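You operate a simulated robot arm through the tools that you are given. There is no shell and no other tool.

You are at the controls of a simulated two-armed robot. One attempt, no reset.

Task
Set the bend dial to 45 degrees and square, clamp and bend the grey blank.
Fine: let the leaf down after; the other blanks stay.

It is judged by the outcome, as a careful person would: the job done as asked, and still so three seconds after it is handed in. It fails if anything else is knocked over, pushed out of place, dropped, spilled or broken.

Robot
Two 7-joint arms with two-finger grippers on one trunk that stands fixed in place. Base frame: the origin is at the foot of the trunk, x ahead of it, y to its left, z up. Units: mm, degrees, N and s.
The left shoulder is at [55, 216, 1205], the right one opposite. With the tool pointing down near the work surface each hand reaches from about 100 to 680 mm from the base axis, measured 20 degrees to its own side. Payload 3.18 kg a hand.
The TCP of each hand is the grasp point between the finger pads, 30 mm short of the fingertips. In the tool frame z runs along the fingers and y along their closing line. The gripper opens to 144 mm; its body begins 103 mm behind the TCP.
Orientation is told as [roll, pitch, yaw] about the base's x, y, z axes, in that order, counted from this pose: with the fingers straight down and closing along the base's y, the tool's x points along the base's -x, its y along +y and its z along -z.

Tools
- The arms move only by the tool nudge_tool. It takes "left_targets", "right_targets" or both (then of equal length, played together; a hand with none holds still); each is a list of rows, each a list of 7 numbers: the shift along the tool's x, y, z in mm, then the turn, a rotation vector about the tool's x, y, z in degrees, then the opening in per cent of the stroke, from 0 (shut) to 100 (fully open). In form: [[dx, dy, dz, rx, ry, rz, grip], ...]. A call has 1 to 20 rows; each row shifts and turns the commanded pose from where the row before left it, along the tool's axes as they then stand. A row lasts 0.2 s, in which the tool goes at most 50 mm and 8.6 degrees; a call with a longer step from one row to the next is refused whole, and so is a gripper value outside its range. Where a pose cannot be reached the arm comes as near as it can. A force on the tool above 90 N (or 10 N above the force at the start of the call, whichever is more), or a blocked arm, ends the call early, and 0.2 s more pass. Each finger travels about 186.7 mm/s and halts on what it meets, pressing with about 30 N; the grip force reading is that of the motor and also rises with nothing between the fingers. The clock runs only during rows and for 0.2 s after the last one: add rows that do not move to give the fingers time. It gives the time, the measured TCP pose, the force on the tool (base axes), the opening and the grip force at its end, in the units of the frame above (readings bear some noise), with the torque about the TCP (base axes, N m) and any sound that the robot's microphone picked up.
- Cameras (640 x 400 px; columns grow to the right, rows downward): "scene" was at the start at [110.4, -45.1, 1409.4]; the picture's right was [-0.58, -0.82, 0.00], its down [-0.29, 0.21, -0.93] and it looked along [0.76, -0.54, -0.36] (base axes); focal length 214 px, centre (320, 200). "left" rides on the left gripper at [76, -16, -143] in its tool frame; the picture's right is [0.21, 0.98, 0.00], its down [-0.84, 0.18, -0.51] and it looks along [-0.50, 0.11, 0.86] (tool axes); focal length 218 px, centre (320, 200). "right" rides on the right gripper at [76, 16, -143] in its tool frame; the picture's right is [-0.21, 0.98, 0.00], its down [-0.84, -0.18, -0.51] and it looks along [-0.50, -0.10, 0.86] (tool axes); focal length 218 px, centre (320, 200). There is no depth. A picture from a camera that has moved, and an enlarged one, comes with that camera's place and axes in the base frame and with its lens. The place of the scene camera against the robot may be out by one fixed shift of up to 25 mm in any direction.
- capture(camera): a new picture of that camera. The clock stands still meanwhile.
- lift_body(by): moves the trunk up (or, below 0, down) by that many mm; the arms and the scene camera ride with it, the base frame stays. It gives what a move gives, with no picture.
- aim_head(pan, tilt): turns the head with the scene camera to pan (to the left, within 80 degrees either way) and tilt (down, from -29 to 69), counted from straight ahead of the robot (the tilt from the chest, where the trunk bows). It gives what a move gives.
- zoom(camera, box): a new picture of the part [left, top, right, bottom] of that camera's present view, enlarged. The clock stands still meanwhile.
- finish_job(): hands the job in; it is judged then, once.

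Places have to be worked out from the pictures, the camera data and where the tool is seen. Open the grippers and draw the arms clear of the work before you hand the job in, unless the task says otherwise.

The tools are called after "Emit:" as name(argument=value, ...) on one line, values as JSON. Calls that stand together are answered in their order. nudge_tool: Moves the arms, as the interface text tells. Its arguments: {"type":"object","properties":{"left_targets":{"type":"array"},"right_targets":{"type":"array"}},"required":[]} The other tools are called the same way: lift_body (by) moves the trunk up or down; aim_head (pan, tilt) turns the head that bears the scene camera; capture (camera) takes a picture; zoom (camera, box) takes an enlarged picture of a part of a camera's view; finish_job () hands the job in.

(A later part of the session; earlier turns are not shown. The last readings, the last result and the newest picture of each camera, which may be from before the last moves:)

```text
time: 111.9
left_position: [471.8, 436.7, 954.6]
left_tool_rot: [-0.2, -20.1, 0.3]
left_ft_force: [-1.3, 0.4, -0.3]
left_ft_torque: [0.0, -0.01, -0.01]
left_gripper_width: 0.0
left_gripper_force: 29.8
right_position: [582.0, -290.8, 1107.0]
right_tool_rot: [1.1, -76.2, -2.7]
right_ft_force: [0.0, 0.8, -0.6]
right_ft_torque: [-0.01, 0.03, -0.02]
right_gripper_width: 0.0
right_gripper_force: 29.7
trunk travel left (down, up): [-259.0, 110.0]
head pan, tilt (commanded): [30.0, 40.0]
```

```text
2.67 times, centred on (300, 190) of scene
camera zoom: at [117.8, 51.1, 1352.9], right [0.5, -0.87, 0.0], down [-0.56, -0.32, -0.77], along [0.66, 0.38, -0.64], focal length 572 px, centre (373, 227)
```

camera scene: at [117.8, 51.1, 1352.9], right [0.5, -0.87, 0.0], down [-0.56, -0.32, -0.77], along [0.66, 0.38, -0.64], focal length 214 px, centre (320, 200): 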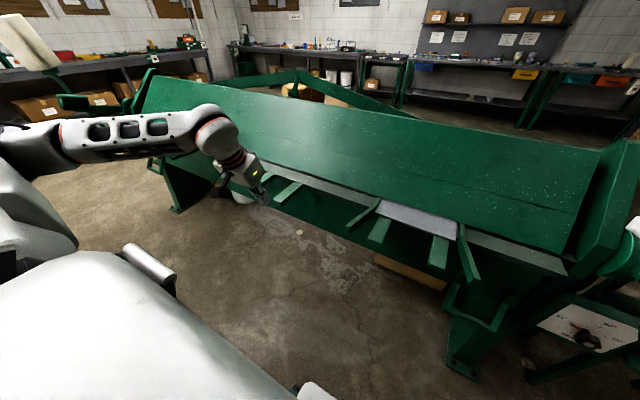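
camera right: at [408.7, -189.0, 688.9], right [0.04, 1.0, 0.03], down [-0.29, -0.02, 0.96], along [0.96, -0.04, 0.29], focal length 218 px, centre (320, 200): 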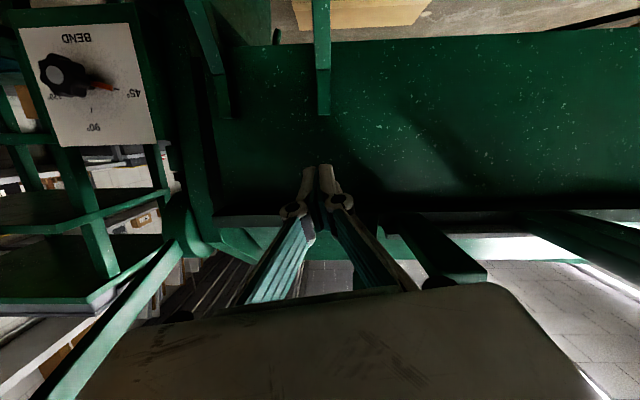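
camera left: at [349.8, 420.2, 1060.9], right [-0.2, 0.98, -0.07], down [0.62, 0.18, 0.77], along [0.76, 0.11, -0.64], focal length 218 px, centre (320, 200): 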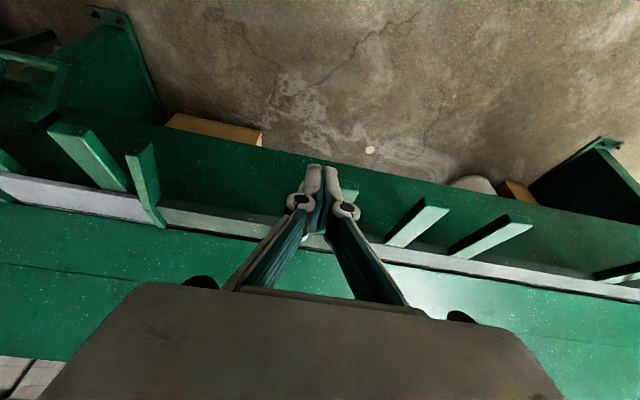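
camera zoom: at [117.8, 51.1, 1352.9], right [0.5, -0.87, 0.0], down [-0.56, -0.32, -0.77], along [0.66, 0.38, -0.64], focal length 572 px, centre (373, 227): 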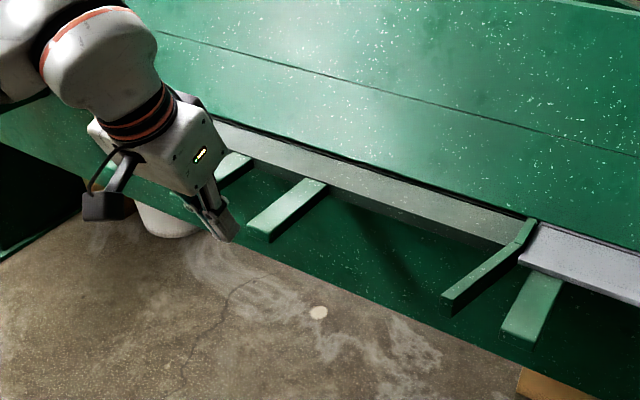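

Rest A is at y≈484 (460…508), end x≈580. I bring the left hand down in front of it and tilt forward to −65° just beneath its end.

Emit:
nudge_tool(left_targets=[[4.5, 7.8, 25.7, 0, 0, 0, 0], [4.5, 7.8, 25.7, 0, 0, 0, 0], [4.5, 7.8, 25.7, 0, 0, 0, 0], [4.5, 7.8, 25.7, 0, 0, 0, 0], [4.5, 7.8, 25.7, 0, 0, 0, 0], [4.5, 7.8, 25.7, 0, 0, 0, 0], [-8, 0, 21.6, 0, 0, 0, 0], [-8, 0, 21.6, 0, 0, 0, 0], [0, 0, 0, 0, 0, 0, 0]])

Emit:
nudge_tool(left_targets=[[-6.8, 0, -0.2, 0, -7.5, 0, 0], [-6.7, 0, 0.7, 0, -7.5, 0, 0], [-6.6, 0, 1.6, 0, -7.5, 0, 0], [-6.3, 0, 2.4, 0, -7.5, 0, 0], [-6.0, 0, 3.2, 0, -7.5, 0, 0], [-5.5, 0, 4.0, 0, -7.5, 0, 0], [0, 0, 0, 0, 0, 0, 0]])

Emit:
capture(camera="left")

Emit:
capture(camera="scene")

```text
time: 113.9
left_position: [529.6, 482.4, 766.6]
left_tool_rot: [-0.2, -20.2, 0.4]
left_ft_force: [-0.5, -0.4, -0.2]
left_ft_torque: [-0.02, -0.04, 0.0]
left_gripper_width: 0.2
left_gripper_force: 30.0
right_position: [583.3, -292.0, 1108.8]
right_tool_rot: [1.2, -76.1, -2.8]
right_ft_force: [-0.3, 0.3, 0.2]
right_ft_torque: [-0.02, 0.0, 0.0]
right_gripper_width: 0.3
right_gripper_force: 30.1
trunk travel left (down, up): [-259.0, 110.0]
head pan, tilt (commanded): [30.0, 40.0]
```

```text
time: 115.5
left_position: [549.8, 475.7, 773.1]
left_tool_rot: [-0.5, -40.6, -0.1]
left_ft_force: [-0.7, 0.1, 0.0]
left_ft_torque: [0.03, -0.02, -0.01]
left_gripper_width: 0.0
left_gripper_force: 30.0
left hand out of reach, approached as far as the arm can: row 3, 4, 5, 6
right_position: [582.9, -291.4, 1108.7]
right_tool_rot: [1.1, -76.2, -2.6]
right_ft_force: [-0.5, 0.4, -0.3]
right_ft_torque: [-0.01, 0.02, 0.0]
right_gripper_width: 0.1
right_gripper_force: 30.3
trunk travel left (down, up): [-259.0, 110.0]
head pan, tilt (commanded): [30.0, 40.0]
```

```text
taken
camera left: at [397.2, 460.7, 830.9], right [-0.15, 0.98, -0.14], down [0.31, 0.18, 0.93], along [0.94, 0.1, -0.33], focal length 218 px, centre (320, 200)
```

left: 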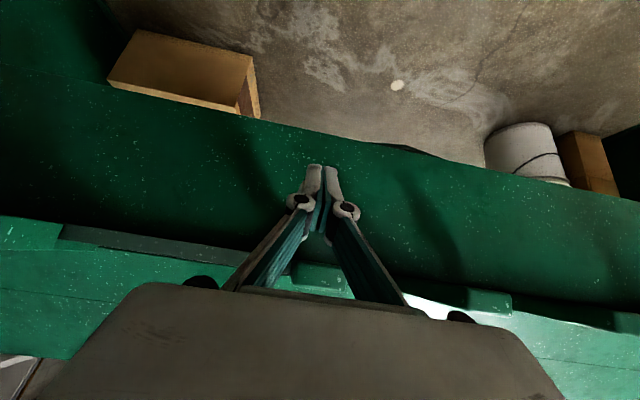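

```text
taken
camera scene: at [117.7, 51.2, 1352.9], right [0.5, -0.87, 0.0], down [-0.56, -0.32, -0.77], along [0.66, 0.38, -0.64], focal length 214 px, centre (320, 200)
```

scene: 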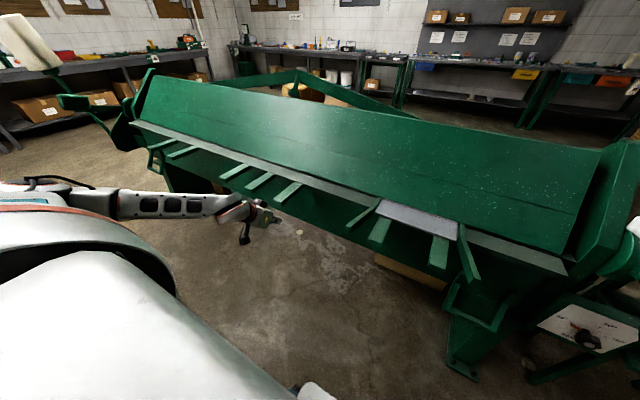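

The left wrist stops at about −40° in this trunk height; lower shoulders will allow a flatter hand (as at the lever). Nothing is near either hand below, so I lower the trunk 150 mm with the hands riding down.

Emit:
lift_body(by=-150)

Emit:
capture(camera="scene")

Emit:
capture(camera="right")

```text
time: 117.2
left_position: [548.8, 477.9, 625.6]
left_tool_rot: [-0.4, -40.8, -0.1]
left_ft_force: [1.2, 0.0, -0.6]
left_ft_torque: [0.05, 0.01, -0.01]
left_gripper_width: 0.0
left_gripper_force: 30.3
right_position: [590.8, -291.5, 745.9]
right_tool_rot: [-0.6, -52.4, -1.0]
right_ft_force: [-0.8, -0.7, 0.3]
right_ft_torque: [-0.02, -0.01, 0.02]
right_gripper_width: 0.0
right_gripper_force: 29.8
trunk travel left (down, up): [-109.0, 260.0]
head pan, tilt (commanded): [30.0, 40.0]
```

```text
taken
camera scene: at [248.1, 51.1, 1187.2], right [0.5, -0.87, 0.0], down [-0.56, -0.32, -0.77], along [0.66, 0.38, -0.64], focal length 214 px, centre (320, 200)
```

scene: 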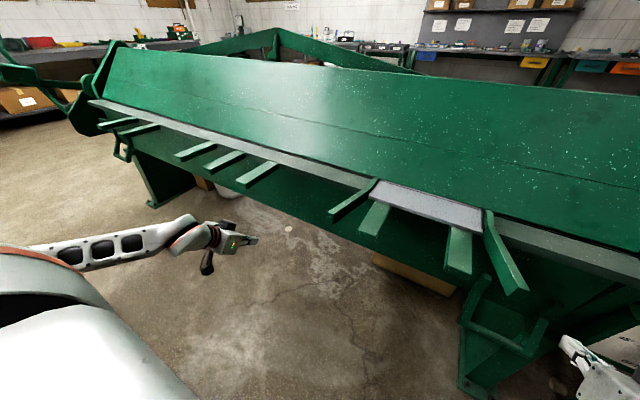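

```text
taken
camera right: at [432.1, -270.2, 772.5], right [0.15, 0.98, 0.16], down [0.11, -0.18, 0.98], along [0.98, -0.13, -0.13], focal length 218 px, centre (320, 200)
```

right: 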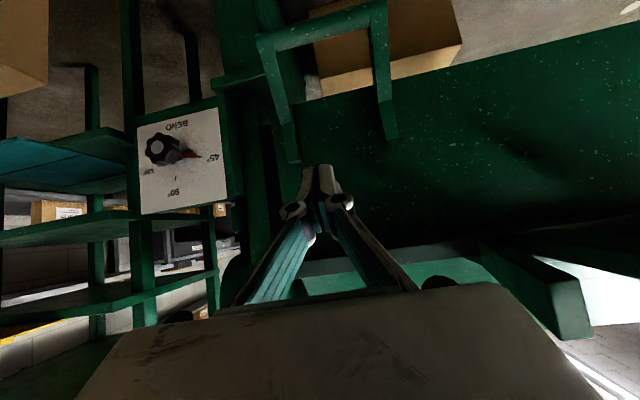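

The left hand rode down cleanly; the right hand sank to (591, −292, 746) and must be moved away later. I tilt the left hand further to about −68° while raising it toward the rest, to test the wrist range here.

Emit:
nudge_tool(left_targets=[[-13.1, 1, -14.9, 0, -4.5, 0, 0], [-14.2, 1, -13.8, 0, -4.5, 0, 0], [-15.2, 1, -12.6, 0, -4.5, 0, 0], [-16.2, 1, -11.4, 0, -4.5, 0, 0], [-17, 1, -10.1, 0, -4.5, 0, 0], [-17.8, 1, -8.7, 0, -4.5, 0, 0], [0, 0, 0, 0, 0, 0, 0]])

Emit:
capture(camera="left")

```text
time: 118.8
left_position: [550.5, 482.9, 742.2]
left_tool_rot: [-1.1, -67.7, 0.6]
left_ft_force: [0.4, 0.2, 0.3]
left_ft_torque: [-0.02, -0.01, 0.01]
left_gripper_width: 0.0
left_gripper_force: 29.9
right_position: [591.1, -292.1, 745.2]
right_tool_rot: [-0.7, -52.3, -1.0]
right_ft_force: [0.3, -0.5, 0.1]
right_ft_torque: [0.01, 0.01, 0.02]
right_gripper_width: 0.0
right_gripper_force: 29.6
trunk travel left (down, up): [-109.0, 260.0]
head pan, tilt (commanded): [30.0, 40.0]
```

```text
taken
camera left: at [388.8, 467.1, 725.1], right [-0.07, 0.98, -0.2], down [-0.15, 0.19, 0.97], along [0.99, 0.1, 0.13], focal length 218 px, centre (320, 200)
```

left: 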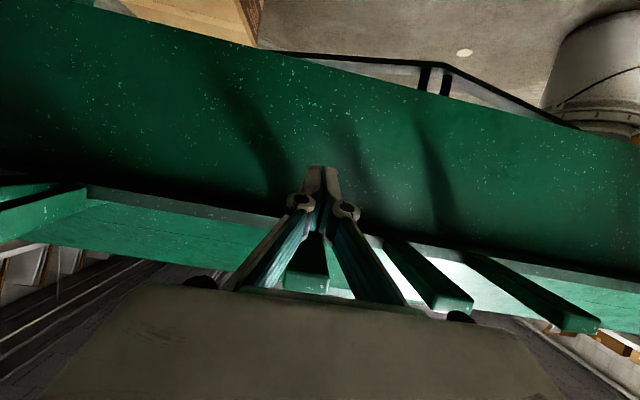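

Here the left hand tilts freely (−68°) and rest A appears straight above the fingers. Before lifting, I move the right hand sideways out of the leaf's swing to y≈−470.

Emit:
nudge_tool(right_targets=[[0, -30, 0, 0, 0, 0, 0], [0, -30, 0, 0, 0, 0, 0], [0, -30, 0, 0, 0, 0, 0], [0, -30, 0, 0, 0, 0, 0], [0, -30, 0, 0, 0, 0, 0], [0, -30, 0, 0, 0, 0, 0], [0, 0, 0, 0, 0, 0, 0]])

Emit:
aim_head(pan=10, tilt=35)

Emit:
capture(camera="scene")

Emit:
zoom(camera="left", box=[230, 150, 490, 320])

```text
time: 120.4
left_position: [550.9, 482.7, 742.2]
left_tool_rot: [-1.0, -67.6, 0.4]
left_ft_force: [0.1, -0.3, 0.7]
left_ft_torque: [0.02, -0.01, 0.03]
left_gripper_width: 0.0
left_gripper_force: 30.0
right_position: [585.7, -472.4, 745.3]
right_tool_rot: [-0.5, -52.3, -1.1]
right_ft_force: [-0.6, -0.7, -0.4]
right_ft_torque: [0.0, -0.02, 0.01]
right_gripper_width: 0.1
right_gripper_force: 30.0
trunk travel left (down, up): [-109.0, 260.0]
head pan, tilt (commanded): [30.0, 40.0]
```

```text
time: 121.2
left_position: [551.8, 483.4, 741.6]
left_tool_rot: [-1.0, -67.7, 0.6]
left_ft_force: [0.6, 0.3, 0.4]
left_ft_torque: [0.0, 0.01, -0.01]
left_gripper_width: 0.0
left_gripper_force: 29.8
right_position: [585.1, -471.3, 745.5]
right_tool_rot: [-0.5, -52.3, -1.0]
right_ft_force: [0.8, 0.4, -0.3]
right_ft_torque: [-0.01, -0.05, -0.01]
right_gripper_width: 0.1
right_gripper_force: 29.6
trunk travel left (down, up): [-109.0, 260.0]
head pan, tilt (commanded): [10.0, 35.0]
```

```text
taken
camera scene: at [261.9, 24.1, 1194.4], right [0.17, -0.98, 0.0], down [-0.56, -0.1, -0.82], along [0.81, 0.14, -0.57], focal length 214 px, centre (320, 200)
```

scene: 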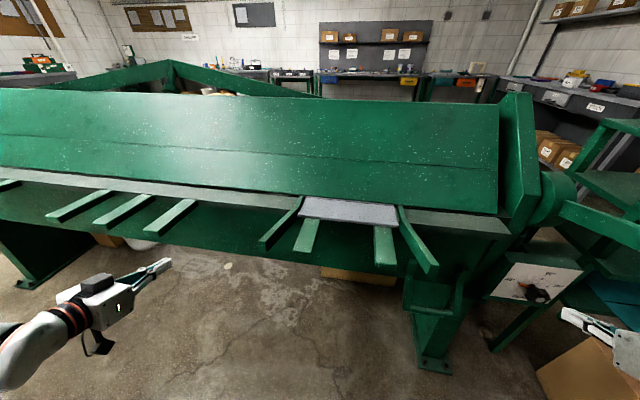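

```text
2.35 times, centred on (360, 235) of left
camera zoom: at [388.9, 467.1, 724.9], right [-0.07, 0.98, -0.2], down [-0.15, 0.19, 0.97], along [0.99, 0.1, 0.13], focal length 514 px, centre (226, 118)
```

zoom: 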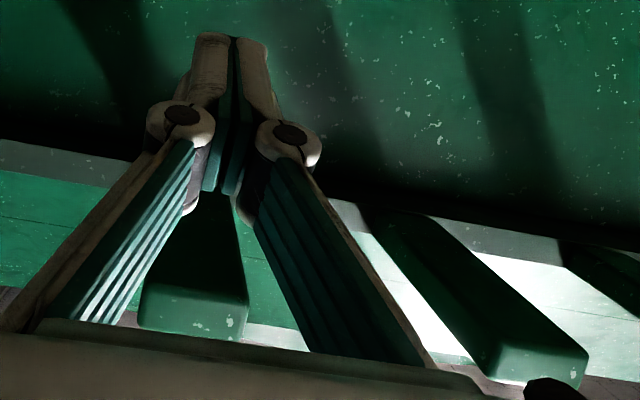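

Rest A is centred at y≈490 above the fingers. I raise the hand to just under it, then continue in small steps until contact.

Emit:
nudge_tool(left_targets=[[-14.8, 2.2, 1.4, 0, 0, 0, 0], [-14.8, 2.2, 1.4, 0, 0, 0, 0], [-14.8, 2.2, 1.4, 0, 0, 0, 0], [0, 0, 0, 0, 0, 0, 0]])

Emit:
nudge_tool(left_targets=[[-5, 0, 0, 0, 0, 0, 0], [-5, 0, 0, 0, 0, 0, 0], [0, 0, 0, 0, 0, 0, 0]])

Emit:
nudge_tool(left_targets=[[-4, 0, 0, 0, 0, 0, 0], [-4, 0, 0, 0, 0, 0, 0], [0, 0, 0, 0, 0, 0, 0]])

Emit:
capture(camera="left")

Emit:
zoom(camera="scene", box=[40, 170, 240, 320])

```text
time: 122.2
left_position: [570.2, 490.9, 780.8]
left_tool_rot: [-1.0, -67.6, 0.5]
left_ft_force: [-0.3, 0.1, -0.6]
left_ft_torque: [-0.01, 0.0, -0.01]
left_gripper_width: 0.0
left_gripper_force: 30.1
right_position: [587.1, -471.9, 745.3]
right_tool_rot: [-0.6, -52.4, -1.1]
right_ft_force: [0.5, -0.1, -0.3]
right_ft_torque: [0.0, 0.0, 0.01]
right_gripper_width: 0.1
right_gripper_force: 29.9
trunk travel left (down, up): [-109.0, 260.0]
head pan, tilt (commanded): [10.0, 35.0]
```

```text
time: 123.0
left_position: [575.9, 490.4, 791.7]
left_tool_rot: [-1.1, -67.6, 0.6]
left_ft_force: [0.9, -0.9, -0.6]
left_ft_torque: [0.0, -0.03, 0.0]
left_gripper_width: 0.0
left_gripper_force: 29.3
right_position: [586.3, -471.8, 746.2]
right_tool_rot: [-0.6, -52.3, -1.0]
right_ft_force: [-0.3, 0.7, 0.1]
right_ft_torque: [0.01, 0.01, 0.0]
right_gripper_width: 0.2
right_gripper_force: 29.7
trunk travel left (down, up): [-109.0, 260.0]
head pan, tilt (commanded): [10.0, 35.0]
```

```text
time: 123.8
left_position: [578.3, 490.8, 796.9]
left_tool_rot: [-1.1, -67.6, 0.6]
left_ft_force: [0.2, -0.2, -0.7]
left_ft_torque: [-0.01, -0.01, 0.0]
left_gripper_width: 0.0
left_gripper_force: 30.4
right_position: [585.6, -472.0, 746.0]
right_tool_rot: [-0.6, -52.4, -1.0]
right_ft_force: [-0.7, -0.8, 0.3]
right_ft_torque: [0.04, -0.02, 0.0]
right_gripper_width: 0.1
right_gripper_force: 30.2
trunk travel left (down, up): [-109.0, 260.0]
head pan, tilt (commanded): [10.0, 35.0]
```

```text
taken
camera left: at [416.1, 474.1, 780.3], right [-0.07, 0.98, -0.2], down [-0.15, 0.19, 0.97], along [0.99, 0.1, 0.13], focal length 218 px, centre (320, 200)
```

left: 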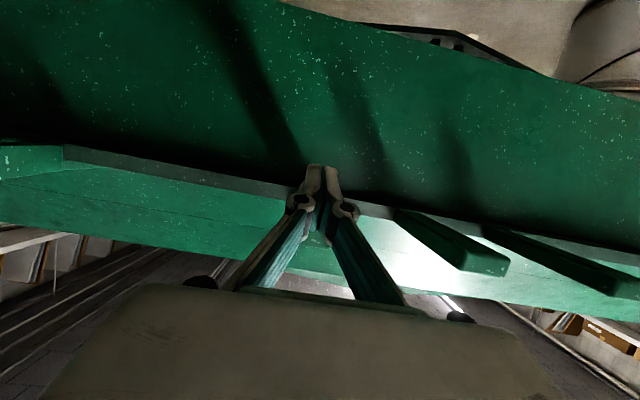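

```text
2.67 times, centred on (140, 245) of scene
camera zoom: at [261.9, 24.0, 1194.4], right [0.17, -0.98, 0.0], down [-0.56, -0.1, -0.82], along [0.81, 0.14, -0.57], focal length 572 px, centre (800, 80)
```

zoom: 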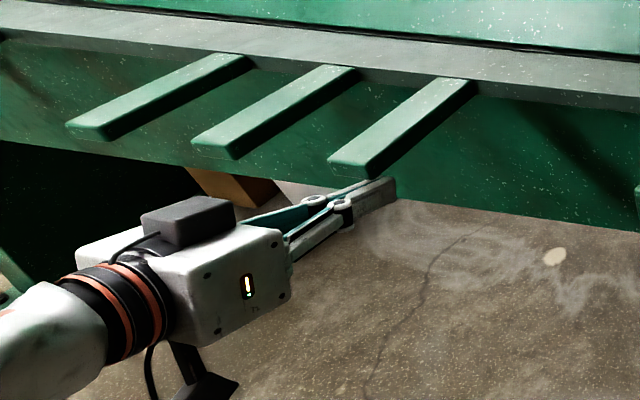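

No contact yet, fingers are just below the rest end. I continue upward in 3 mm steps.

Emit:
nudge_tool(left_targets=[[-3, 0, 0, 0, 0, 0, 0], [-3, 0, 0, 0, 0, 0, 0], [0, 0, 0, 0, 0, 0, 0]])

Emit:
nudge_tool(left_targets=[[-3, 0, 0, 0, 0, 0, 0], [-3, 0, 0, 0, 0, 0, 0], [0, 0, 0, 0, 0, 0, 0]])

Emit:
zoom(camera="scene", box=[40, 170, 240, 320])

```text
time: 124.7
left_position: [581.1, 489.3, 802.9]
left_tool_rot: [-1.0, -67.6, 0.5]
left_ft_force: [0.4, 0.6, -0.3]
left_ft_torque: [-0.02, -0.05, -0.02]
left_gripper_width: 0.3
left_gripper_force: 29.7
right_position: [586.5, -471.9, 746.1]
right_tool_rot: [-0.6, -52.3, -1.0]
right_ft_force: [0.1, 0.5, 0.1]
right_ft_torque: [0.0, 0.0, -0.04]
right_gripper_width: 0.0
right_gripper_force: 29.9
trunk travel left (down, up): [-109.0, 260.0]
head pan, tilt (commanded): [10.0, 35.0]
```

```text
time: 125.5
left_position: [582.1, 490.4, 807.1]
left_tool_rot: [-1.3, -67.3, 0.9]
left_ft_force: [-9.8, -0.8, -9.2]
left_ft_torque: [0.07, -0.14, 0.08]
left_gripper_width: 5.8
left_gripper_force: 30.7
right_position: [585.7, -471.9, 745.6]
right_tool_rot: [-0.7, -52.4, -1.0]
right_ft_force: [0.1, -0.3, 0.6]
right_ft_torque: [0.01, 0.0, -0.02]
right_gripper_width: 0.0
right_gripper_force: 30.3
trunk travel left (down, up): [-109.0, 260.0]
head pan, tilt (commanded): [10.0, 35.0]
```

```text
2.67 times, centred on (140, 245) of scene
camera zoom: at [262.0, 24.5, 1194.1], right [0.17, -0.98, 0.0], down [-0.56, -0.1, -0.82], along [0.81, 0.14, -0.57], focal length 572 px, centre (800, 80)
```

zoom: 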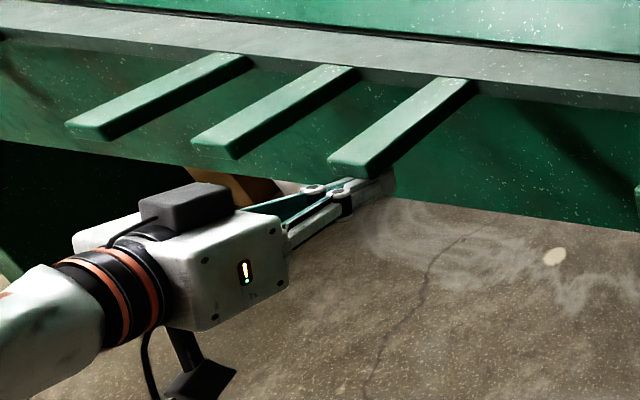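

Contact, but at the finger knuckles with a backward component. I back off, reach about 38 mm deeper under the rest so it sits on the straight finger links, and approach again.

Emit:
nudge_tool(left_targets=[[8, 0, 0, 0, 0, 0, 0], [8, 0, 0, 0, 0, 0, 0], [0, 0, 13, 0, 0, 0, 0], [0, 0, 13, 0, 0, 0, 0], [0, 0, 12, 0, 0, 0, 0], [0, 0, 0, 0, 0, 0, 0]])

Emit:
nudge_tool(left_targets=[[-4, 0, 0, 0, 0, 0, 0], [-4, 0, 0, 0, 0, 0, 0], [0, 0, 0, 0, 0, 0, 0]])

Emit:
capture(camera="left")

Emit:
zoom(camera="scene", box=[40, 170, 240, 320])

```text
time: 126.8
left_position: [612.4, 489.6, 779.9]
left_tool_rot: [-1.0, -67.6, 0.6]
left_ft_force: [0.3, -0.1, -0.4]
left_ft_torque: [-0.01, 0.01, 0.02]
left_gripper_width: 0.0
left_gripper_force: 30.7
right_position: [585.2, -471.6, 745.1]
right_tool_rot: [-0.6, -52.3, -1.0]
right_ft_force: [0.1, 0.3, -0.6]
right_ft_torque: [-0.03, 0.0, -0.02]
right_gripper_width: 0.0
right_gripper_force: 30.2
trunk travel left (down, up): [-109.0, 260.0]
head pan, tilt (commanded): [10.0, 35.0]
```

```text
time: 127.7
left_position: [615.3, 489.3, 788.7]
left_tool_rot: [-1.1, -67.6, 0.6]
left_ft_force: [1.8, -1.1, -0.1]
left_ft_torque: [0.0, -0.01, -0.01]
left_gripper_width: 0.1
left_gripper_force: 30.8
right_position: [586.0, -471.9, 745.8]
right_tool_rot: [-0.5, -52.3, -0.9]
right_ft_force: [0.6, -0.4, 0.5]
right_ft_torque: [0.06, 0.01, 0.01]
right_gripper_width: 0.0
right_gripper_force: 29.8
trunk travel left (down, up): [-109.0, 260.0]
head pan, tilt (commanded): [10.0, 35.0]
```

```text
taken
camera left: at [452.9, 473.4, 770.6], right [-0.07, 0.98, -0.2], down [-0.15, 0.19, 0.97], along [0.99, 0.1, 0.13], focal length 218 px, centre (320, 200)
```

left: 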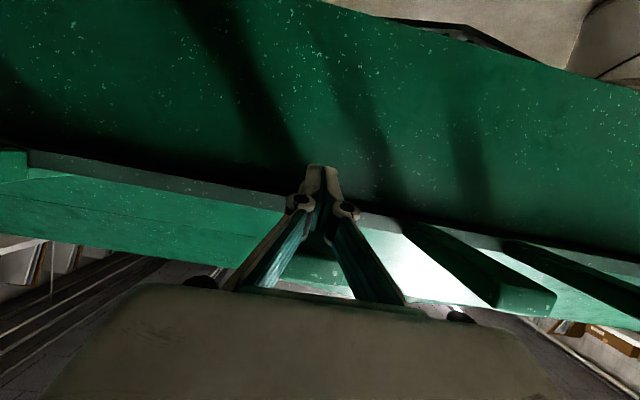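

```text
2.67 times, centred on (140, 245) of scene
camera zoom: at [261.9, 24.0, 1194.4], right [0.17, -0.98, 0.0], down [-0.56, -0.1, -0.82], along [0.81, 0.14, -0.57], focal length 572 px, centre (800, 80)
```

zoom: 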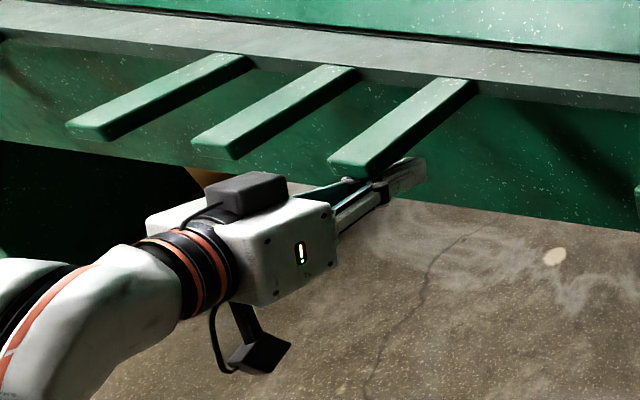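

The fingers are now well under the rest. I raise in 2–3 mm steps to contact.

Emit:
nudge_tool(left_targets=[[-2.5, 0, 0, 0, 0, 0, 0], [-2.5, 0, 0, 0, 0, 0, 0], [0, 0, 0, 0, 0, 0, 0]])

Emit:
nudge_tool(left_targets=[[-2.5, 0, 0, 0, 0, 0, 0], [-2.5, 0, 0, 0, 0, 0, 0], [0, 0, 0, 0, 0, 0, 0]])

```text
time: 128.4
left_position: [616.6, 489.3, 791.5]
left_tool_rot: [-1.1, -67.6, 0.5]
left_ft_force: [-0.5, -0.1, -1.3]
left_ft_torque: [0.02, -0.07, 0.04]
left_gripper_width: 0.2
left_gripper_force: 31.1
right_position: [585.9, -471.6, 745.6]
right_tool_rot: [-0.5, -52.3, -1.0]
right_ft_force: [0.2, -0.1, -0.3]
right_ft_torque: [0.02, 0.02, 0.0]
right_gripper_width: 0.0
right_gripper_force: 29.2
trunk travel left (down, up): [-109.0, 260.0]
head pan, tilt (commanded): [10.0, 35.0]
```

```text
time: 129.2
left_position: [619.2, 489.8, 797.5]
left_tool_rot: [-1.0, -67.7, 0.5]
left_ft_force: [-10.5, -1.0, -9.1]
left_ft_torque: [0.13, -0.71, -0.12]
left_gripper_width: 0.0
left_gripper_force: 31.4
right_position: [585.7, -471.3, 746.0]
right_tool_rot: [-0.7, -52.2, -1.0]
right_ft_force: [-0.2, -0.4, 0.3]
right_ft_torque: [0.04, -0.01, -0.02]
right_gripper_width: 0.0
right_gripper_force: 30.5
trunk travel left (down, up): [-109.0, 260.0]
head pan, tilt (commanded): [10.0, 35.0]
```

Contact with about 14 N. I now lift: rotating the hand rigidly about the hinge line in 2° rows, starting with 6° and watching force and blank.

Emit:
nudge_tool(left_targets=[[-4.95, 0, -3.52, 0, 2, 0, 0], [-4.95, 0, -3.52, 0, 2, 0, 0], [-4.95, 0, -3.52, 0, 2, 0, 0], [0, 0, 0, 0, 0, 0, 0]])

Emit:
capture(camera="scene")

Emit:
capture(camera="left")

```text
time: 130.2
left_position: [616.2, 488.1, 817.3]
left_tool_rot: [-0.6, -61.9, 0.2]
left_ft_force: [0.4, 0.4, -0.6]
left_ft_torque: [0.0, 0.01, 0.02]
left_gripper_width: 0.2
left_gripper_force: 31.2
right_position: [585.9, -471.6, 746.4]
right_tool_rot: [-0.6, -52.4, -0.9]
right_ft_force: [0.0, -1.1, 0.2]
right_ft_torque: [-0.03, -0.01, 0.03]
right_gripper_width: 0.0
right_gripper_force: 29.9
trunk travel left (down, up): [-109.0, 260.0]
head pan, tilt (commanded): [10.0, 35.0]
```

```text
taken
camera scene: at [261.7, 24.1, 1194.7], right [0.17, -0.98, 0.0], down [-0.56, -0.1, -0.82], along [0.81, 0.14, -0.57], focal length 214 px, centre (320, 200)
```

scene: 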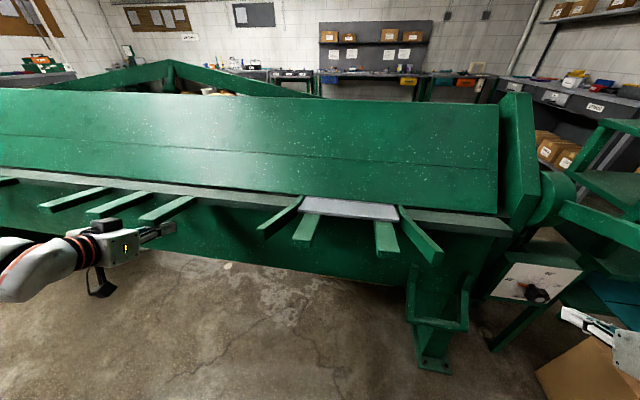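

```text
taken
camera left: at [453.1, 473.8, 815.8], right [-0.09, 0.98, -0.19], down [-0.05, 0.19, 0.98], along [0.99, 0.1, 0.03], focal length 218 px, centre (320, 200)
```

left: 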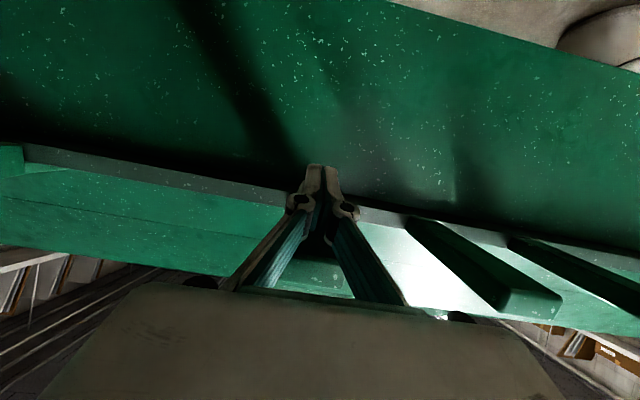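

The leaf rose with the hand and the load is nearly zero, so the leaf is counterbalanced. I continue the lift in 8° strokes.

Emit:
nudge_tool(left_targets=[[-4.95, 0, -3.52, 0, 2, 0, 0], [-4.95, 0, -3.52, 0, 2, 0, 0], [-4.95, 0, -3.52, 0, 2, 0, 0], [-4.95, 0, -3.52, 0, 2, 0, 0], [0, 0, 0, 0, 0, 0, 0]])

Emit:
zoom(camera="scene", box=[20, 150, 460, 350])

Emit:
capture(camera="left")

```text
time: 131.4
left_position: [614.5, 488.9, 840.1]
left_tool_rot: [-0.5, -53.8, -0.1]
left_ft_force: [-0.7, 0.5, -0.5]
left_ft_torque: [0.02, -0.06, 0.03]
left_gripper_width: 0.0
left_gripper_force: 30.7
right_position: [585.9, -471.3, 747.3]
right_tool_rot: [-0.7, -52.3, -1.0]
right_ft_force: [0.6, 0.0, -0.3]
right_ft_torque: [0.01, 0.0, 0.04]
right_gripper_width: 0.0
right_gripper_force: 29.4
trunk travel left (down, up): [-109.0, 260.0]
head pan, tilt (commanded): [10.0, 35.0]
```

```text
1.45 times, centred on (240, 250) of scene
camera zoom: at [261.8, 24.0, 1194.6], right [0.17, -0.98, 0.0], down [-0.56, -0.1, -0.82], along [0.81, 0.14, -0.57], focal length 312 px, centre (436, 127)
```

zoom: 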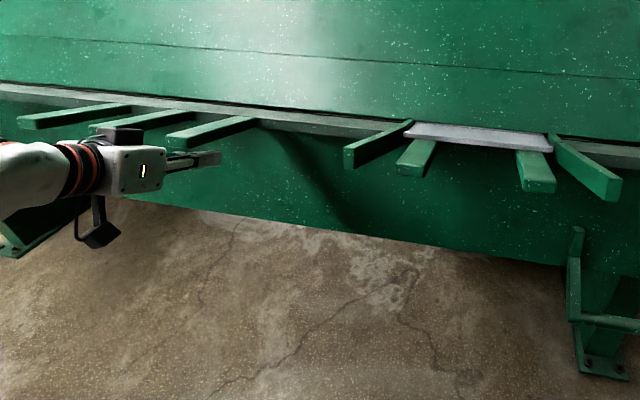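

```text
taken
camera left: at [453.4, 474.3, 862.2], right [-0.11, 0.98, -0.17], down [0.09, 0.18, 0.98], along [0.99, 0.1, -0.11], focal length 218 px, centre (320, 200)
```

left: 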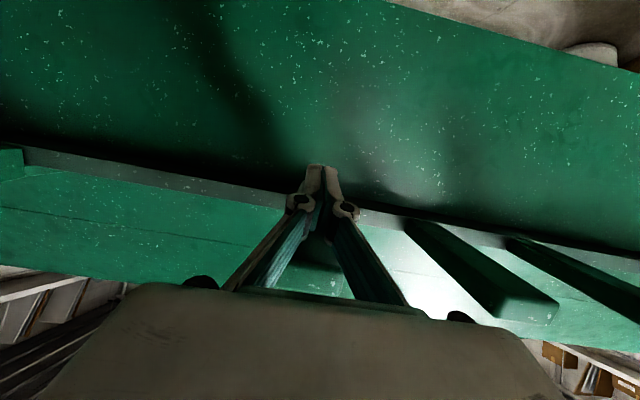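

The leaf follows (≈14° now), still hardly any load. I continue.

Emit:
nudge_tool(left_targets=[[-4.95, 0, -3.52, 0, 2, 0, 0], [-4.95, 0, -3.52, 0, 2, 0, 0], [-4.95, 0, -3.52, 0, 2, 0, 0], [-4.95, 0, -3.52, 0, 2, 0, 0], [0, 0, 0, 0, 0, 0, 0]])

Emit:
zoom(camera="scene", box=[20, 150, 460, 350])

Emit:
capture(camera="left")

```text
time: 132.7
left_position: [617.0, 491.5, 865.4]
left_tool_rot: [-0.4, -46.0, -0.2]
left_ft_force: [-0.1, -0.1, 0.8]
left_ft_torque: [0.0, -0.03, -0.01]
left_gripper_width: 0.0
left_gripper_force: 30.7
right_position: [586.7, -471.9, 746.8]
right_tool_rot: [-0.5, -52.4, -1.0]
right_ft_force: [0.6, -0.3, -0.3]
right_ft_torque: [-0.04, -0.01, 0.0]
right_gripper_width: 0.0
right_gripper_force: 29.9
trunk travel left (down, up): [-109.0, 260.0]
head pan, tilt (commanded): [10.0, 35.0]
```

```text
1.45 times, centred on (240, 250) of scene
camera zoom: at [261.8, 24.1, 1194.7], right [0.17, -0.98, 0.0], down [-0.56, -0.1, -0.82], along [0.81, 0.14, -0.57], focal length 312 px, centre (436, 127)
```

zoom: 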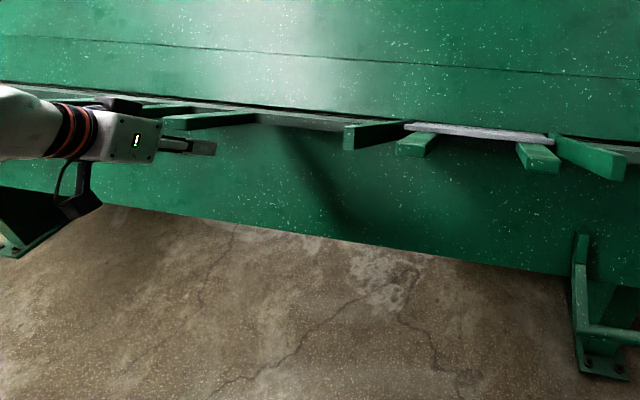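

```text
taken
camera left: at [460.0, 475.5, 908.9], right [-0.14, 0.98, -0.15], down [0.22, 0.18, 0.96], along [0.96, 0.1, -0.24], focal length 218 px, centre (320, 200)
```

left: 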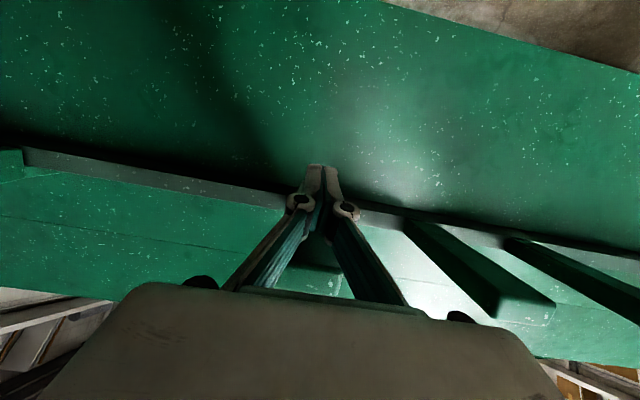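

About 22° now, the flange bending up with the leaf. Another two strokes.

Emit:
nudge_tool(left_targets=[[-4.95, 0, -3.52, 0, 2, 0, 0], [-4.95, 0, -3.52, 0, 2, 0, 0], [-4.95, 0, -3.52, 0, 2, 0, 0], [-4.95, 0, -3.52, 0, 2, 0, 0], [0, 0, 0, 0, 0, 0, 0]])

Emit:
nudge_tool(left_targets=[[-4.95, 0, -3.52, 0, 2, 0, 0], [-4.95, 0, -3.52, 0, 2, 0, 0], [-4.95, 0, -3.52, 0, 2, 0, 0], [0, 0, 0, 0, 0, 0, 0]])

Emit:
capture(camera="scene")

Emit:
capture(camera="left")

```text
time: 133.8
left_position: [622.1, 492.6, 889.0]
left_tool_rot: [-0.4, -37.9, -0.2]
left_ft_force: [-0.2, 0.1, -0.3]
left_ft_torque: [0.04, 0.01, 0.01]
left_gripper_width: 0.0
left_gripper_force: 30.8
right_position: [586.9, -471.6, 747.2]
right_tool_rot: [-0.5, -52.3, -1.0]
right_ft_force: [0.4, -0.7, 0.5]
right_ft_torque: [0.02, -0.04, -0.01]
right_gripper_width: 0.0
right_gripper_force: 29.9
trunk travel left (down, up): [-109.0, 260.0]
head pan, tilt (commanded): [10.0, 35.0]
```

```text
time: 134.8
left_position: [627.7, 490.9, 906.5]
left_tool_rot: [-0.4, -31.8, -0.3]
left_ft_force: [-0.8, -0.4, -0.2]
left_ft_torque: [0.0, -0.02, -0.01]
left_gripper_width: 0.0
left_gripper_force: 30.6
right_position: [586.6, -470.6, 746.7]
right_tool_rot: [-0.6, -52.3, -1.0]
right_ft_force: [-0.1, -0.2, -0.3]
right_ft_torque: [-0.01, -0.03, -0.03]
right_gripper_width: 0.0
right_gripper_force: 30.1
trunk travel left (down, up): [-109.0, 260.0]
head pan, tilt (commanded): [10.0, 35.0]
```

```text
taken
camera scene: at [261.7, 24.1, 1194.5], right [0.17, -0.98, 0.0], down [-0.56, -0.1, -0.82], along [0.81, 0.14, -0.57], focal length 214 px, centre (320, 200)
```

scene: 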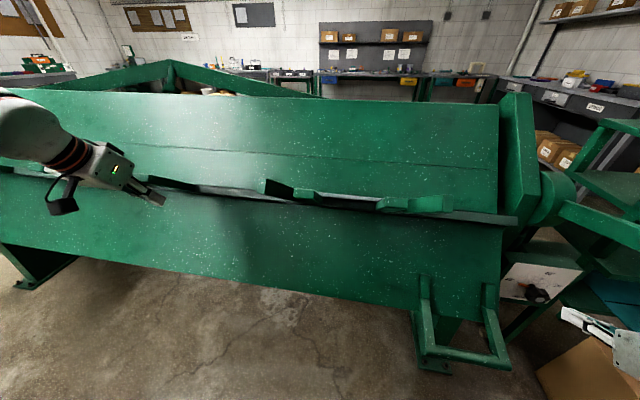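

```text
taken
camera left: at [487.3, 475.2, 985.8], right [-0.17, 0.98, -0.12], down [0.45, 0.18, 0.87], along [0.88, 0.1, -0.47], focal length 218 px, centre (320, 200)
```

left: 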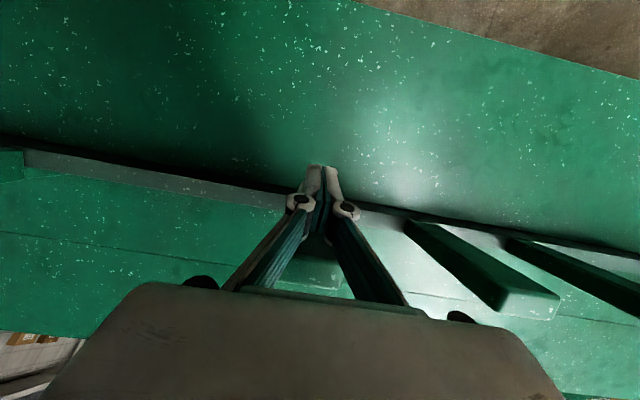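

Leaf at about 36°. I go on in smaller steps toward the 45° stop, watching for the force.

Emit:
nudge_tool(left_targets=[[-4.95, 0, -3.52, 0, 2, 0, 0], [-4.95, 0, -3.52, 0, 2, 0, 0], [-4.95, 0, -3.52, 0, 2, 0, 0], [0, 0, 0, 0, 0, 0, 0]])

Emit:
nudge_tool(left_targets=[[-2.48, 0, -1.76, 0, 1, 0, 0], [-2.48, 0, -1.76, 0, 1, 0, 0], [0, 0, 0, 0, 0, 0, 0]])

Emit:
nudge_tool(left_targets=[[-2.48, 0, -1.76, 0, 1, 0, 0], [-2.48, 0, -1.76, 0, 1, 0, 0], [0, 0, 0, 0, 0, 0, 0]])

Emit:
capture(camera="scene")

```text
time: 135.8
left_position: [636.2, 491.0, 921.4]
left_tool_rot: [-0.4, -25.8, -0.3]
left_ft_force: [0.3, 0.1, 0.1]
left_ft_torque: [0.01, 0.0, 0.0]
left_gripper_width: 0.2
left_gripper_force: 31.0
right_position: [586.3, -471.4, 745.7]
right_tool_rot: [-0.7, -52.3, -1.0]
right_ft_force: [0.4, 0.0, -0.3]
right_ft_torque: [0.0, -0.02, 0.04]
right_gripper_width: 0.0
right_gripper_force: 29.6
trunk travel left (down, up): [-109.0, 260.0]
head pan, tilt (commanded): [10.0, 35.0]
```

```text
time: 136.7
left_position: [638.3, 490.4, 925.7]
left_tool_rot: [-0.4, -23.5, -0.2]
left_ft_force: [1.0, 0.1, -0.9]
left_ft_torque: [0.02, 0.0, 0.03]
left_gripper_width: 0.0
left_gripper_force: 31.0
right_position: [586.3, -471.0, 745.3]
right_tool_rot: [-0.6, -52.3, -1.1]
right_ft_force: [0.2, 0.2, 0.9]
right_ft_torque: [0.01, -0.02, -0.01]
right_gripper_width: 0.0
right_gripper_force: 30.1
trunk travel left (down, up): [-109.0, 260.0]
head pan, tilt (commanded): [10.0, 35.0]
```

```text
time: 137.4
left_position: [637.6, 489.8, 926.0]
left_tool_rot: [-0.4, -23.6, -0.1]
left_ft_force: [0.3, -0.9, 1.0]
left_ft_torque: [0.01, -0.02, 0.0]
left_gripper_width: 0.1
left_gripper_force: 30.6
left hand out of reach, approached as far as the arm can: row 1
right_position: [586.0, -471.5, 745.2]
right_tool_rot: [-0.6, -52.3, -1.0]
right_ft_force: [-0.3, -0.2, -0.3]
right_ft_torque: [0.0, 0.01, 0.02]
right_gripper_width: 0.0
right_gripper_force: 29.9
trunk travel left (down, up): [-109.0, 260.0]
head pan, tilt (commanded): [10.0, 35.0]
```

```text
taken
camera scene: at [261.9, 24.0, 1194.4], right [0.17, -0.98, 0.0], down [-0.56, -0.1, -0.82], along [0.81, 0.14, -0.57], focal length 214 px, centre (320, 200)
```

scene: 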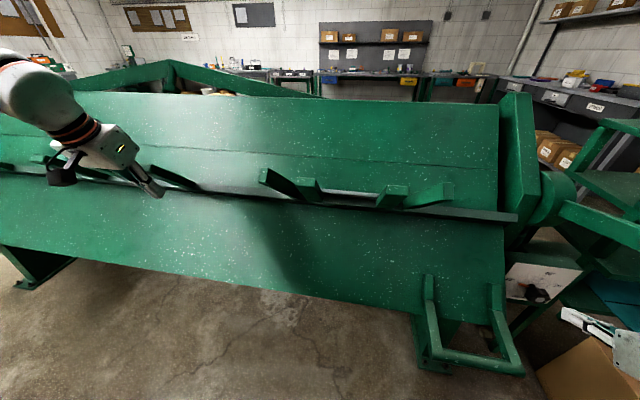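

The hand met a wrist limit at about 44° of rotation. I now simply push on along the finger normal without turning, until the leaf's stop is felt.

Emit:
nudge_tool(left_targets=[[-3, 0, 0, 0, 0, 0, 0], [0, 0, 0, 0, 0, 0, 0]])

Emit:
nudge_tool(left_targets=[[-3, 0, 0, 0, 0, 0, 0], [0, 0, 0, 0, 0, 0, 0]])

Emit:
capture(camera="left")

```text
time: 138.1
left_position: [637.6, 490.5, 925.9]
left_tool_rot: [-0.4, -23.6, -0.3]
left_ft_force: [-0.1, -0.1, -0.1]
left_ft_torque: [0.01, -0.03, 0.02]
left_gripper_width: 0.0
left_gripper_force: 29.9
left hand out of reach, approached as far as the arm can: row 1
right_position: [585.8, -470.7, 746.2]
right_tool_rot: [-0.6, -52.4, -1.0]
right_ft_force: [-0.1, -1.0, 0.1]
right_ft_torque: [-0.02, -0.02, -0.02]
right_gripper_width: 0.0
right_gripper_force: 29.8
trunk travel left (down, up): [-109.0, 260.0]
head pan, tilt (commanded): [10.0, 35.0]
```

```text
time: 138.7
left_position: [637.6, 490.7, 925.5]
left_tool_rot: [-0.4, -23.6, -0.2]
left_ft_force: [-0.1, 1.5, 0.3]
left_ft_torque: [0.01, 0.01, 0.01]
left_gripper_width: 0.1
left_gripper_force: 31.0
left hand out of reach, approached as far as the arm can: row 1
right_position: [585.2, -472.0, 746.1]
right_tool_rot: [-0.5, -52.4, -1.0]
right_ft_force: [0.5, -0.7, 0.2]
right_ft_torque: [-0.02, 0.02, 0.02]
right_gripper_width: 0.1
right_gripper_force: 30.2
trunk travel left (down, up): [-109.0, 260.0]
head pan, tilt (commanded): [10.0, 35.0]
```

```text
taken
camera left: at [509.8, 474.7, 1024.9], right [-0.18, 0.98, -0.09], down [0.57, 0.18, 0.8], along [0.8, 0.1, -0.59], focal length 218 px, centre (320, 200)
```

left: 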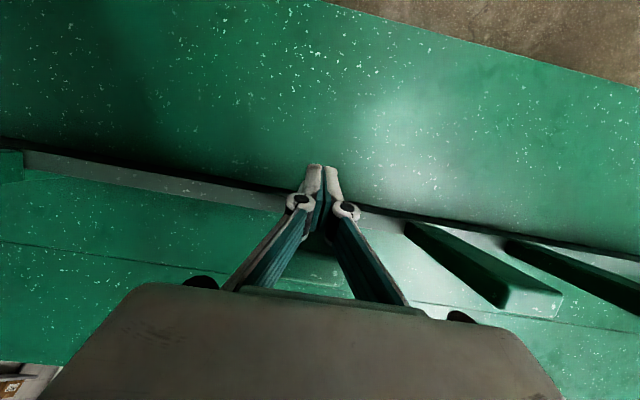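

The arm can go no further in that posture, but the leaf holds itself with no load on the hand, so I can re-position. I zoom to estimate the present leaf angle and look at the flange.

Emit:
zoom(camera="scene", box=[240, 150, 480, 250])

Emit:
zoom(camera="scene", box=[380, 240, 560, 390])

Emit:
zoom(camera="scene", box=[20, 130, 240, 260])

```text
2.67 times, centred on (360, 200) of scene
camera zoom: at [261.9, 24.0, 1194.4], right [0.17, -0.98, 0.0], down [-0.56, -0.1, -0.82], along [0.81, 0.14, -0.57], focal length 572 px, centre (213, 200)
```

zoom: 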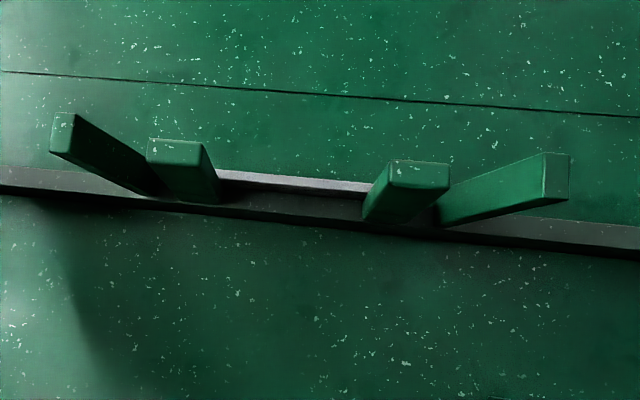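

```text
2.67 times, centred on (470, 315) of scene
camera zoom: at [261.9, 24.0, 1194.4], right [0.17, -0.98, 0.0], down [-0.56, -0.1, -0.82], along [0.81, 0.14, -0.57], focal length 572 px, centre (-80, -107)
```

zoom: 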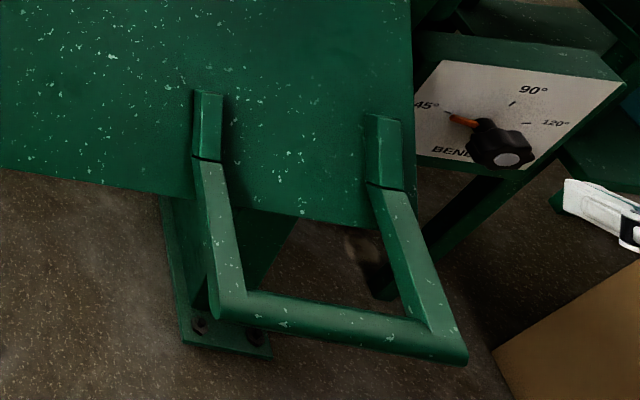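

```text
2.91 times, centred on (130, 195) of scene
camera zoom: at [261.9, 24.0, 1194.4], right [0.17, -0.98, 0.0], down [-0.56, -0.1, -0.82], along [0.81, 0.14, -0.57], focal length 624 px, centre (873, 214)
```

zoom: 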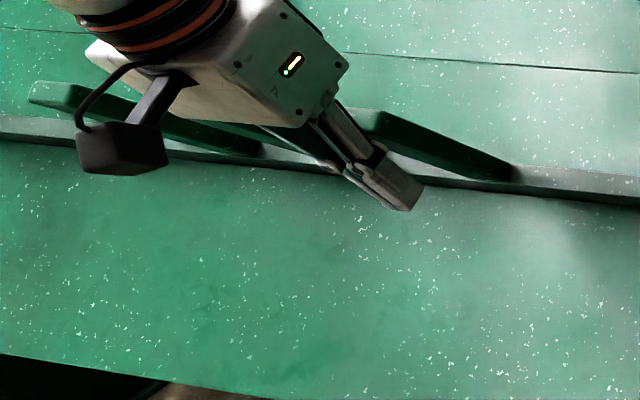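

The leaf reads about 44–46° by calibration, but I want to feel the stop. I back the hand off slightly to see whether the leaf stays up on its own.

Emit:
nudge_tool(left_targets=[[4, 0, 0, 0, 0, 0, 0], [4, 0, 0, 0, 0, 0, 0], [4, 0, 0, 0, 0, 0, 0], [0, 0, 0, 0, 0, 0, 0], [0, 0, 0, 0, 0, 0, 0]])

Emit:
zoom(camera="scene", box=[240, 150, 480, 250])

Emit:
capture(camera="left")

```text
time: 139.8
left_position: [635.1, 489.2, 922.2]
left_tool_rot: [-0.2, -22.0, 0.3]
left_ft_force: [0.1, 0.5, 0.0]
left_ft_torque: [0.01, -0.03, -0.03]
left_gripper_width: 0.1
left_gripper_force: 30.3
left hand out of reach, approached as far as the arm can: row 1, 2
right_position: [586.3, -472.4, 745.7]
right_tool_rot: [-0.6, -52.4, -1.0]
right_ft_force: [0.4, 0.7, 0.3]
right_ft_torque: [0.03, 0.0, 0.03]
right_gripper_width: 0.0
right_gripper_force: 30.7
trunk travel left (down, up): [-109.0, 260.0]
head pan, tilt (commanded): [10.0, 35.0]
```

```text
2.67 times, centred on (360, 200) of scene
camera zoom: at [261.9, 24.1, 1194.4], right [0.17, -0.98, 0.0], down [-0.56, -0.1, -0.82], along [0.81, 0.14, -0.57], focal length 572 px, centre (213, 200)
```

zoom: 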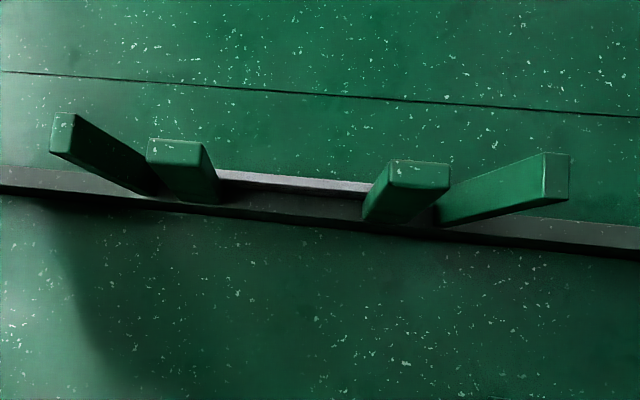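

```text
taken
camera left: at [508.6, 471.6, 1025.3], right [-0.19, 0.98, -0.08], down [0.59, 0.18, 0.79], along [0.78, 0.1, -0.61], focal length 218 px, centre (320, 200)
```

left: 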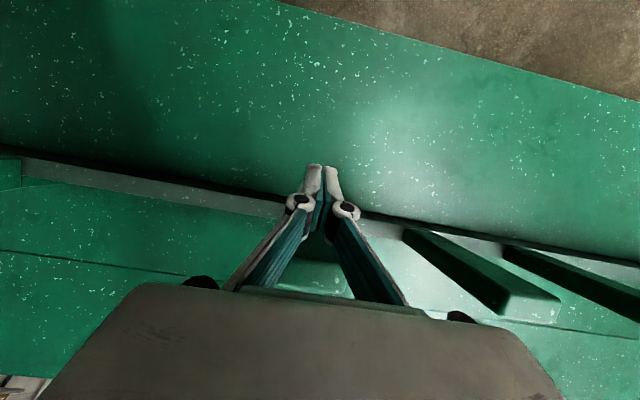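

The leaf has not moved, so it stays by itself. I move the hand farther off and then raise the trunk to give the wrist more range.

Emit:
nudge_tool(left_targets=[[8, 0, 0, 0, 0, 0, 0], [8, 0, 0, 0, 0, 0, 0], [8, 0, -5, 0, 0, 0, 0], [8, 0, -10, 0, 0, 0, 0], [0, 0, 0, 0, 0, 0, 0]])

Emit:
capture(camera="scene")

```text
time: 141.1
left_position: [634.0, 488.5, 922.6]
left_tool_rot: [-0.3, -22.0, 0.1]
left_ft_force: [-0.1, -0.2, 0.4]
left_ft_torque: [-0.02, 0.02, -0.01]
left_gripper_width: 0.1
left_gripper_force: 30.7
left hand out of reach, approached as far as the arm can: row 1, 2, 3, 4
right_position: [585.2, -471.0, 745.0]
right_tool_rot: [-0.6, -52.3, -1.0]
right_ft_force: [-0.1, -0.8, -0.3]
right_ft_torque: [-0.03, -0.01, 0.01]
right_gripper_width: 0.0
right_gripper_force: 29.9
trunk travel left (down, up): [-109.0, 260.0]
head pan, tilt (commanded): [10.0, 35.0]
```

```text
taken
camera scene: at [261.9, 24.0, 1194.4], right [0.17, -0.98, 0.0], down [-0.56, -0.1, -0.82], along [0.81, 0.14, -0.57], focal length 214 px, centre (320, 200)
```

scene: 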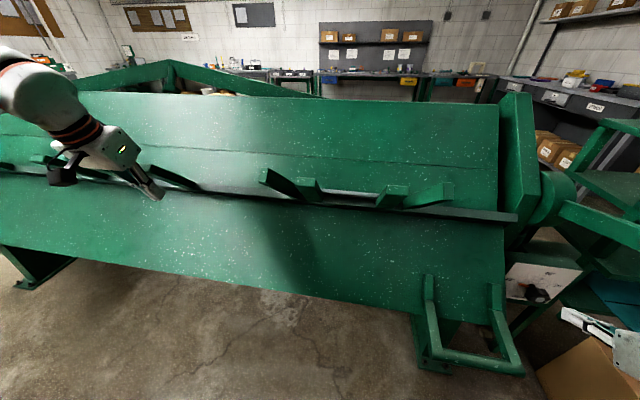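

The wrist is cornered at this tilt; reversing the rotation should free it. I rotate back 8° along the arc and check that the leaf remains up.

Emit:
nudge_tool(left_targets=[[4.95, 0, 3.52, 0, -2, 0, 0], [4.95, 0, 3.52, 0, -2, 0, 0], [4.95, 0, 3.52, 0, -2, 0, 0], [4.95, 0, 3.52, 0, -2, 0, 0], [0, 0, 0, 0, 0, 0, 0]])

Emit:
capture(camera="scene")

```text
time: 142.2
left_position: [620.7, 487.9, 902.0]
left_tool_rot: [-0.5, -29.6, -0.2]
left_ft_force: [-0.5, -0.2, 0.4]
left_ft_torque: [-0.03, 0.0, 0.0]
left_gripper_width: 0.0
left_gripper_force: 30.5
right_position: [584.4, -472.1, 745.0]
right_tool_rot: [-0.6, -52.3, -1.0]
right_ft_force: [-0.5, -0.4, 0.0]
right_ft_torque: [0.01, 0.01, 0.0]
right_gripper_width: 0.1
right_gripper_force: 30.2
trunk travel left (down, up): [-109.0, 260.0]
head pan, tilt (commanded): [10.0, 35.0]
```

```text
taken
camera scene: at [261.8, 24.0, 1194.4], right [0.17, -0.98, 0.0], down [-0.56, -0.1, -0.82], along [0.81, 0.14, -0.57], focal length 214 px, centre (320, 200)
```

scene: 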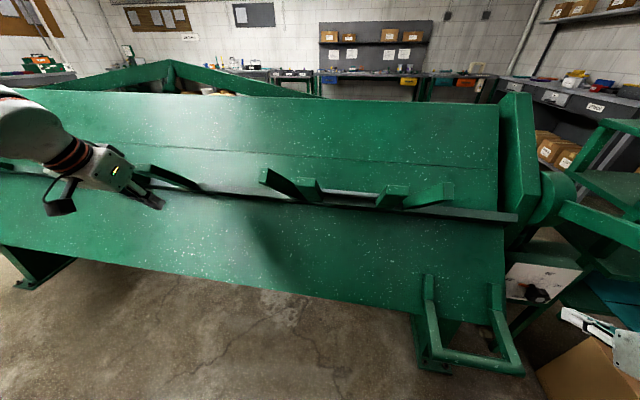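

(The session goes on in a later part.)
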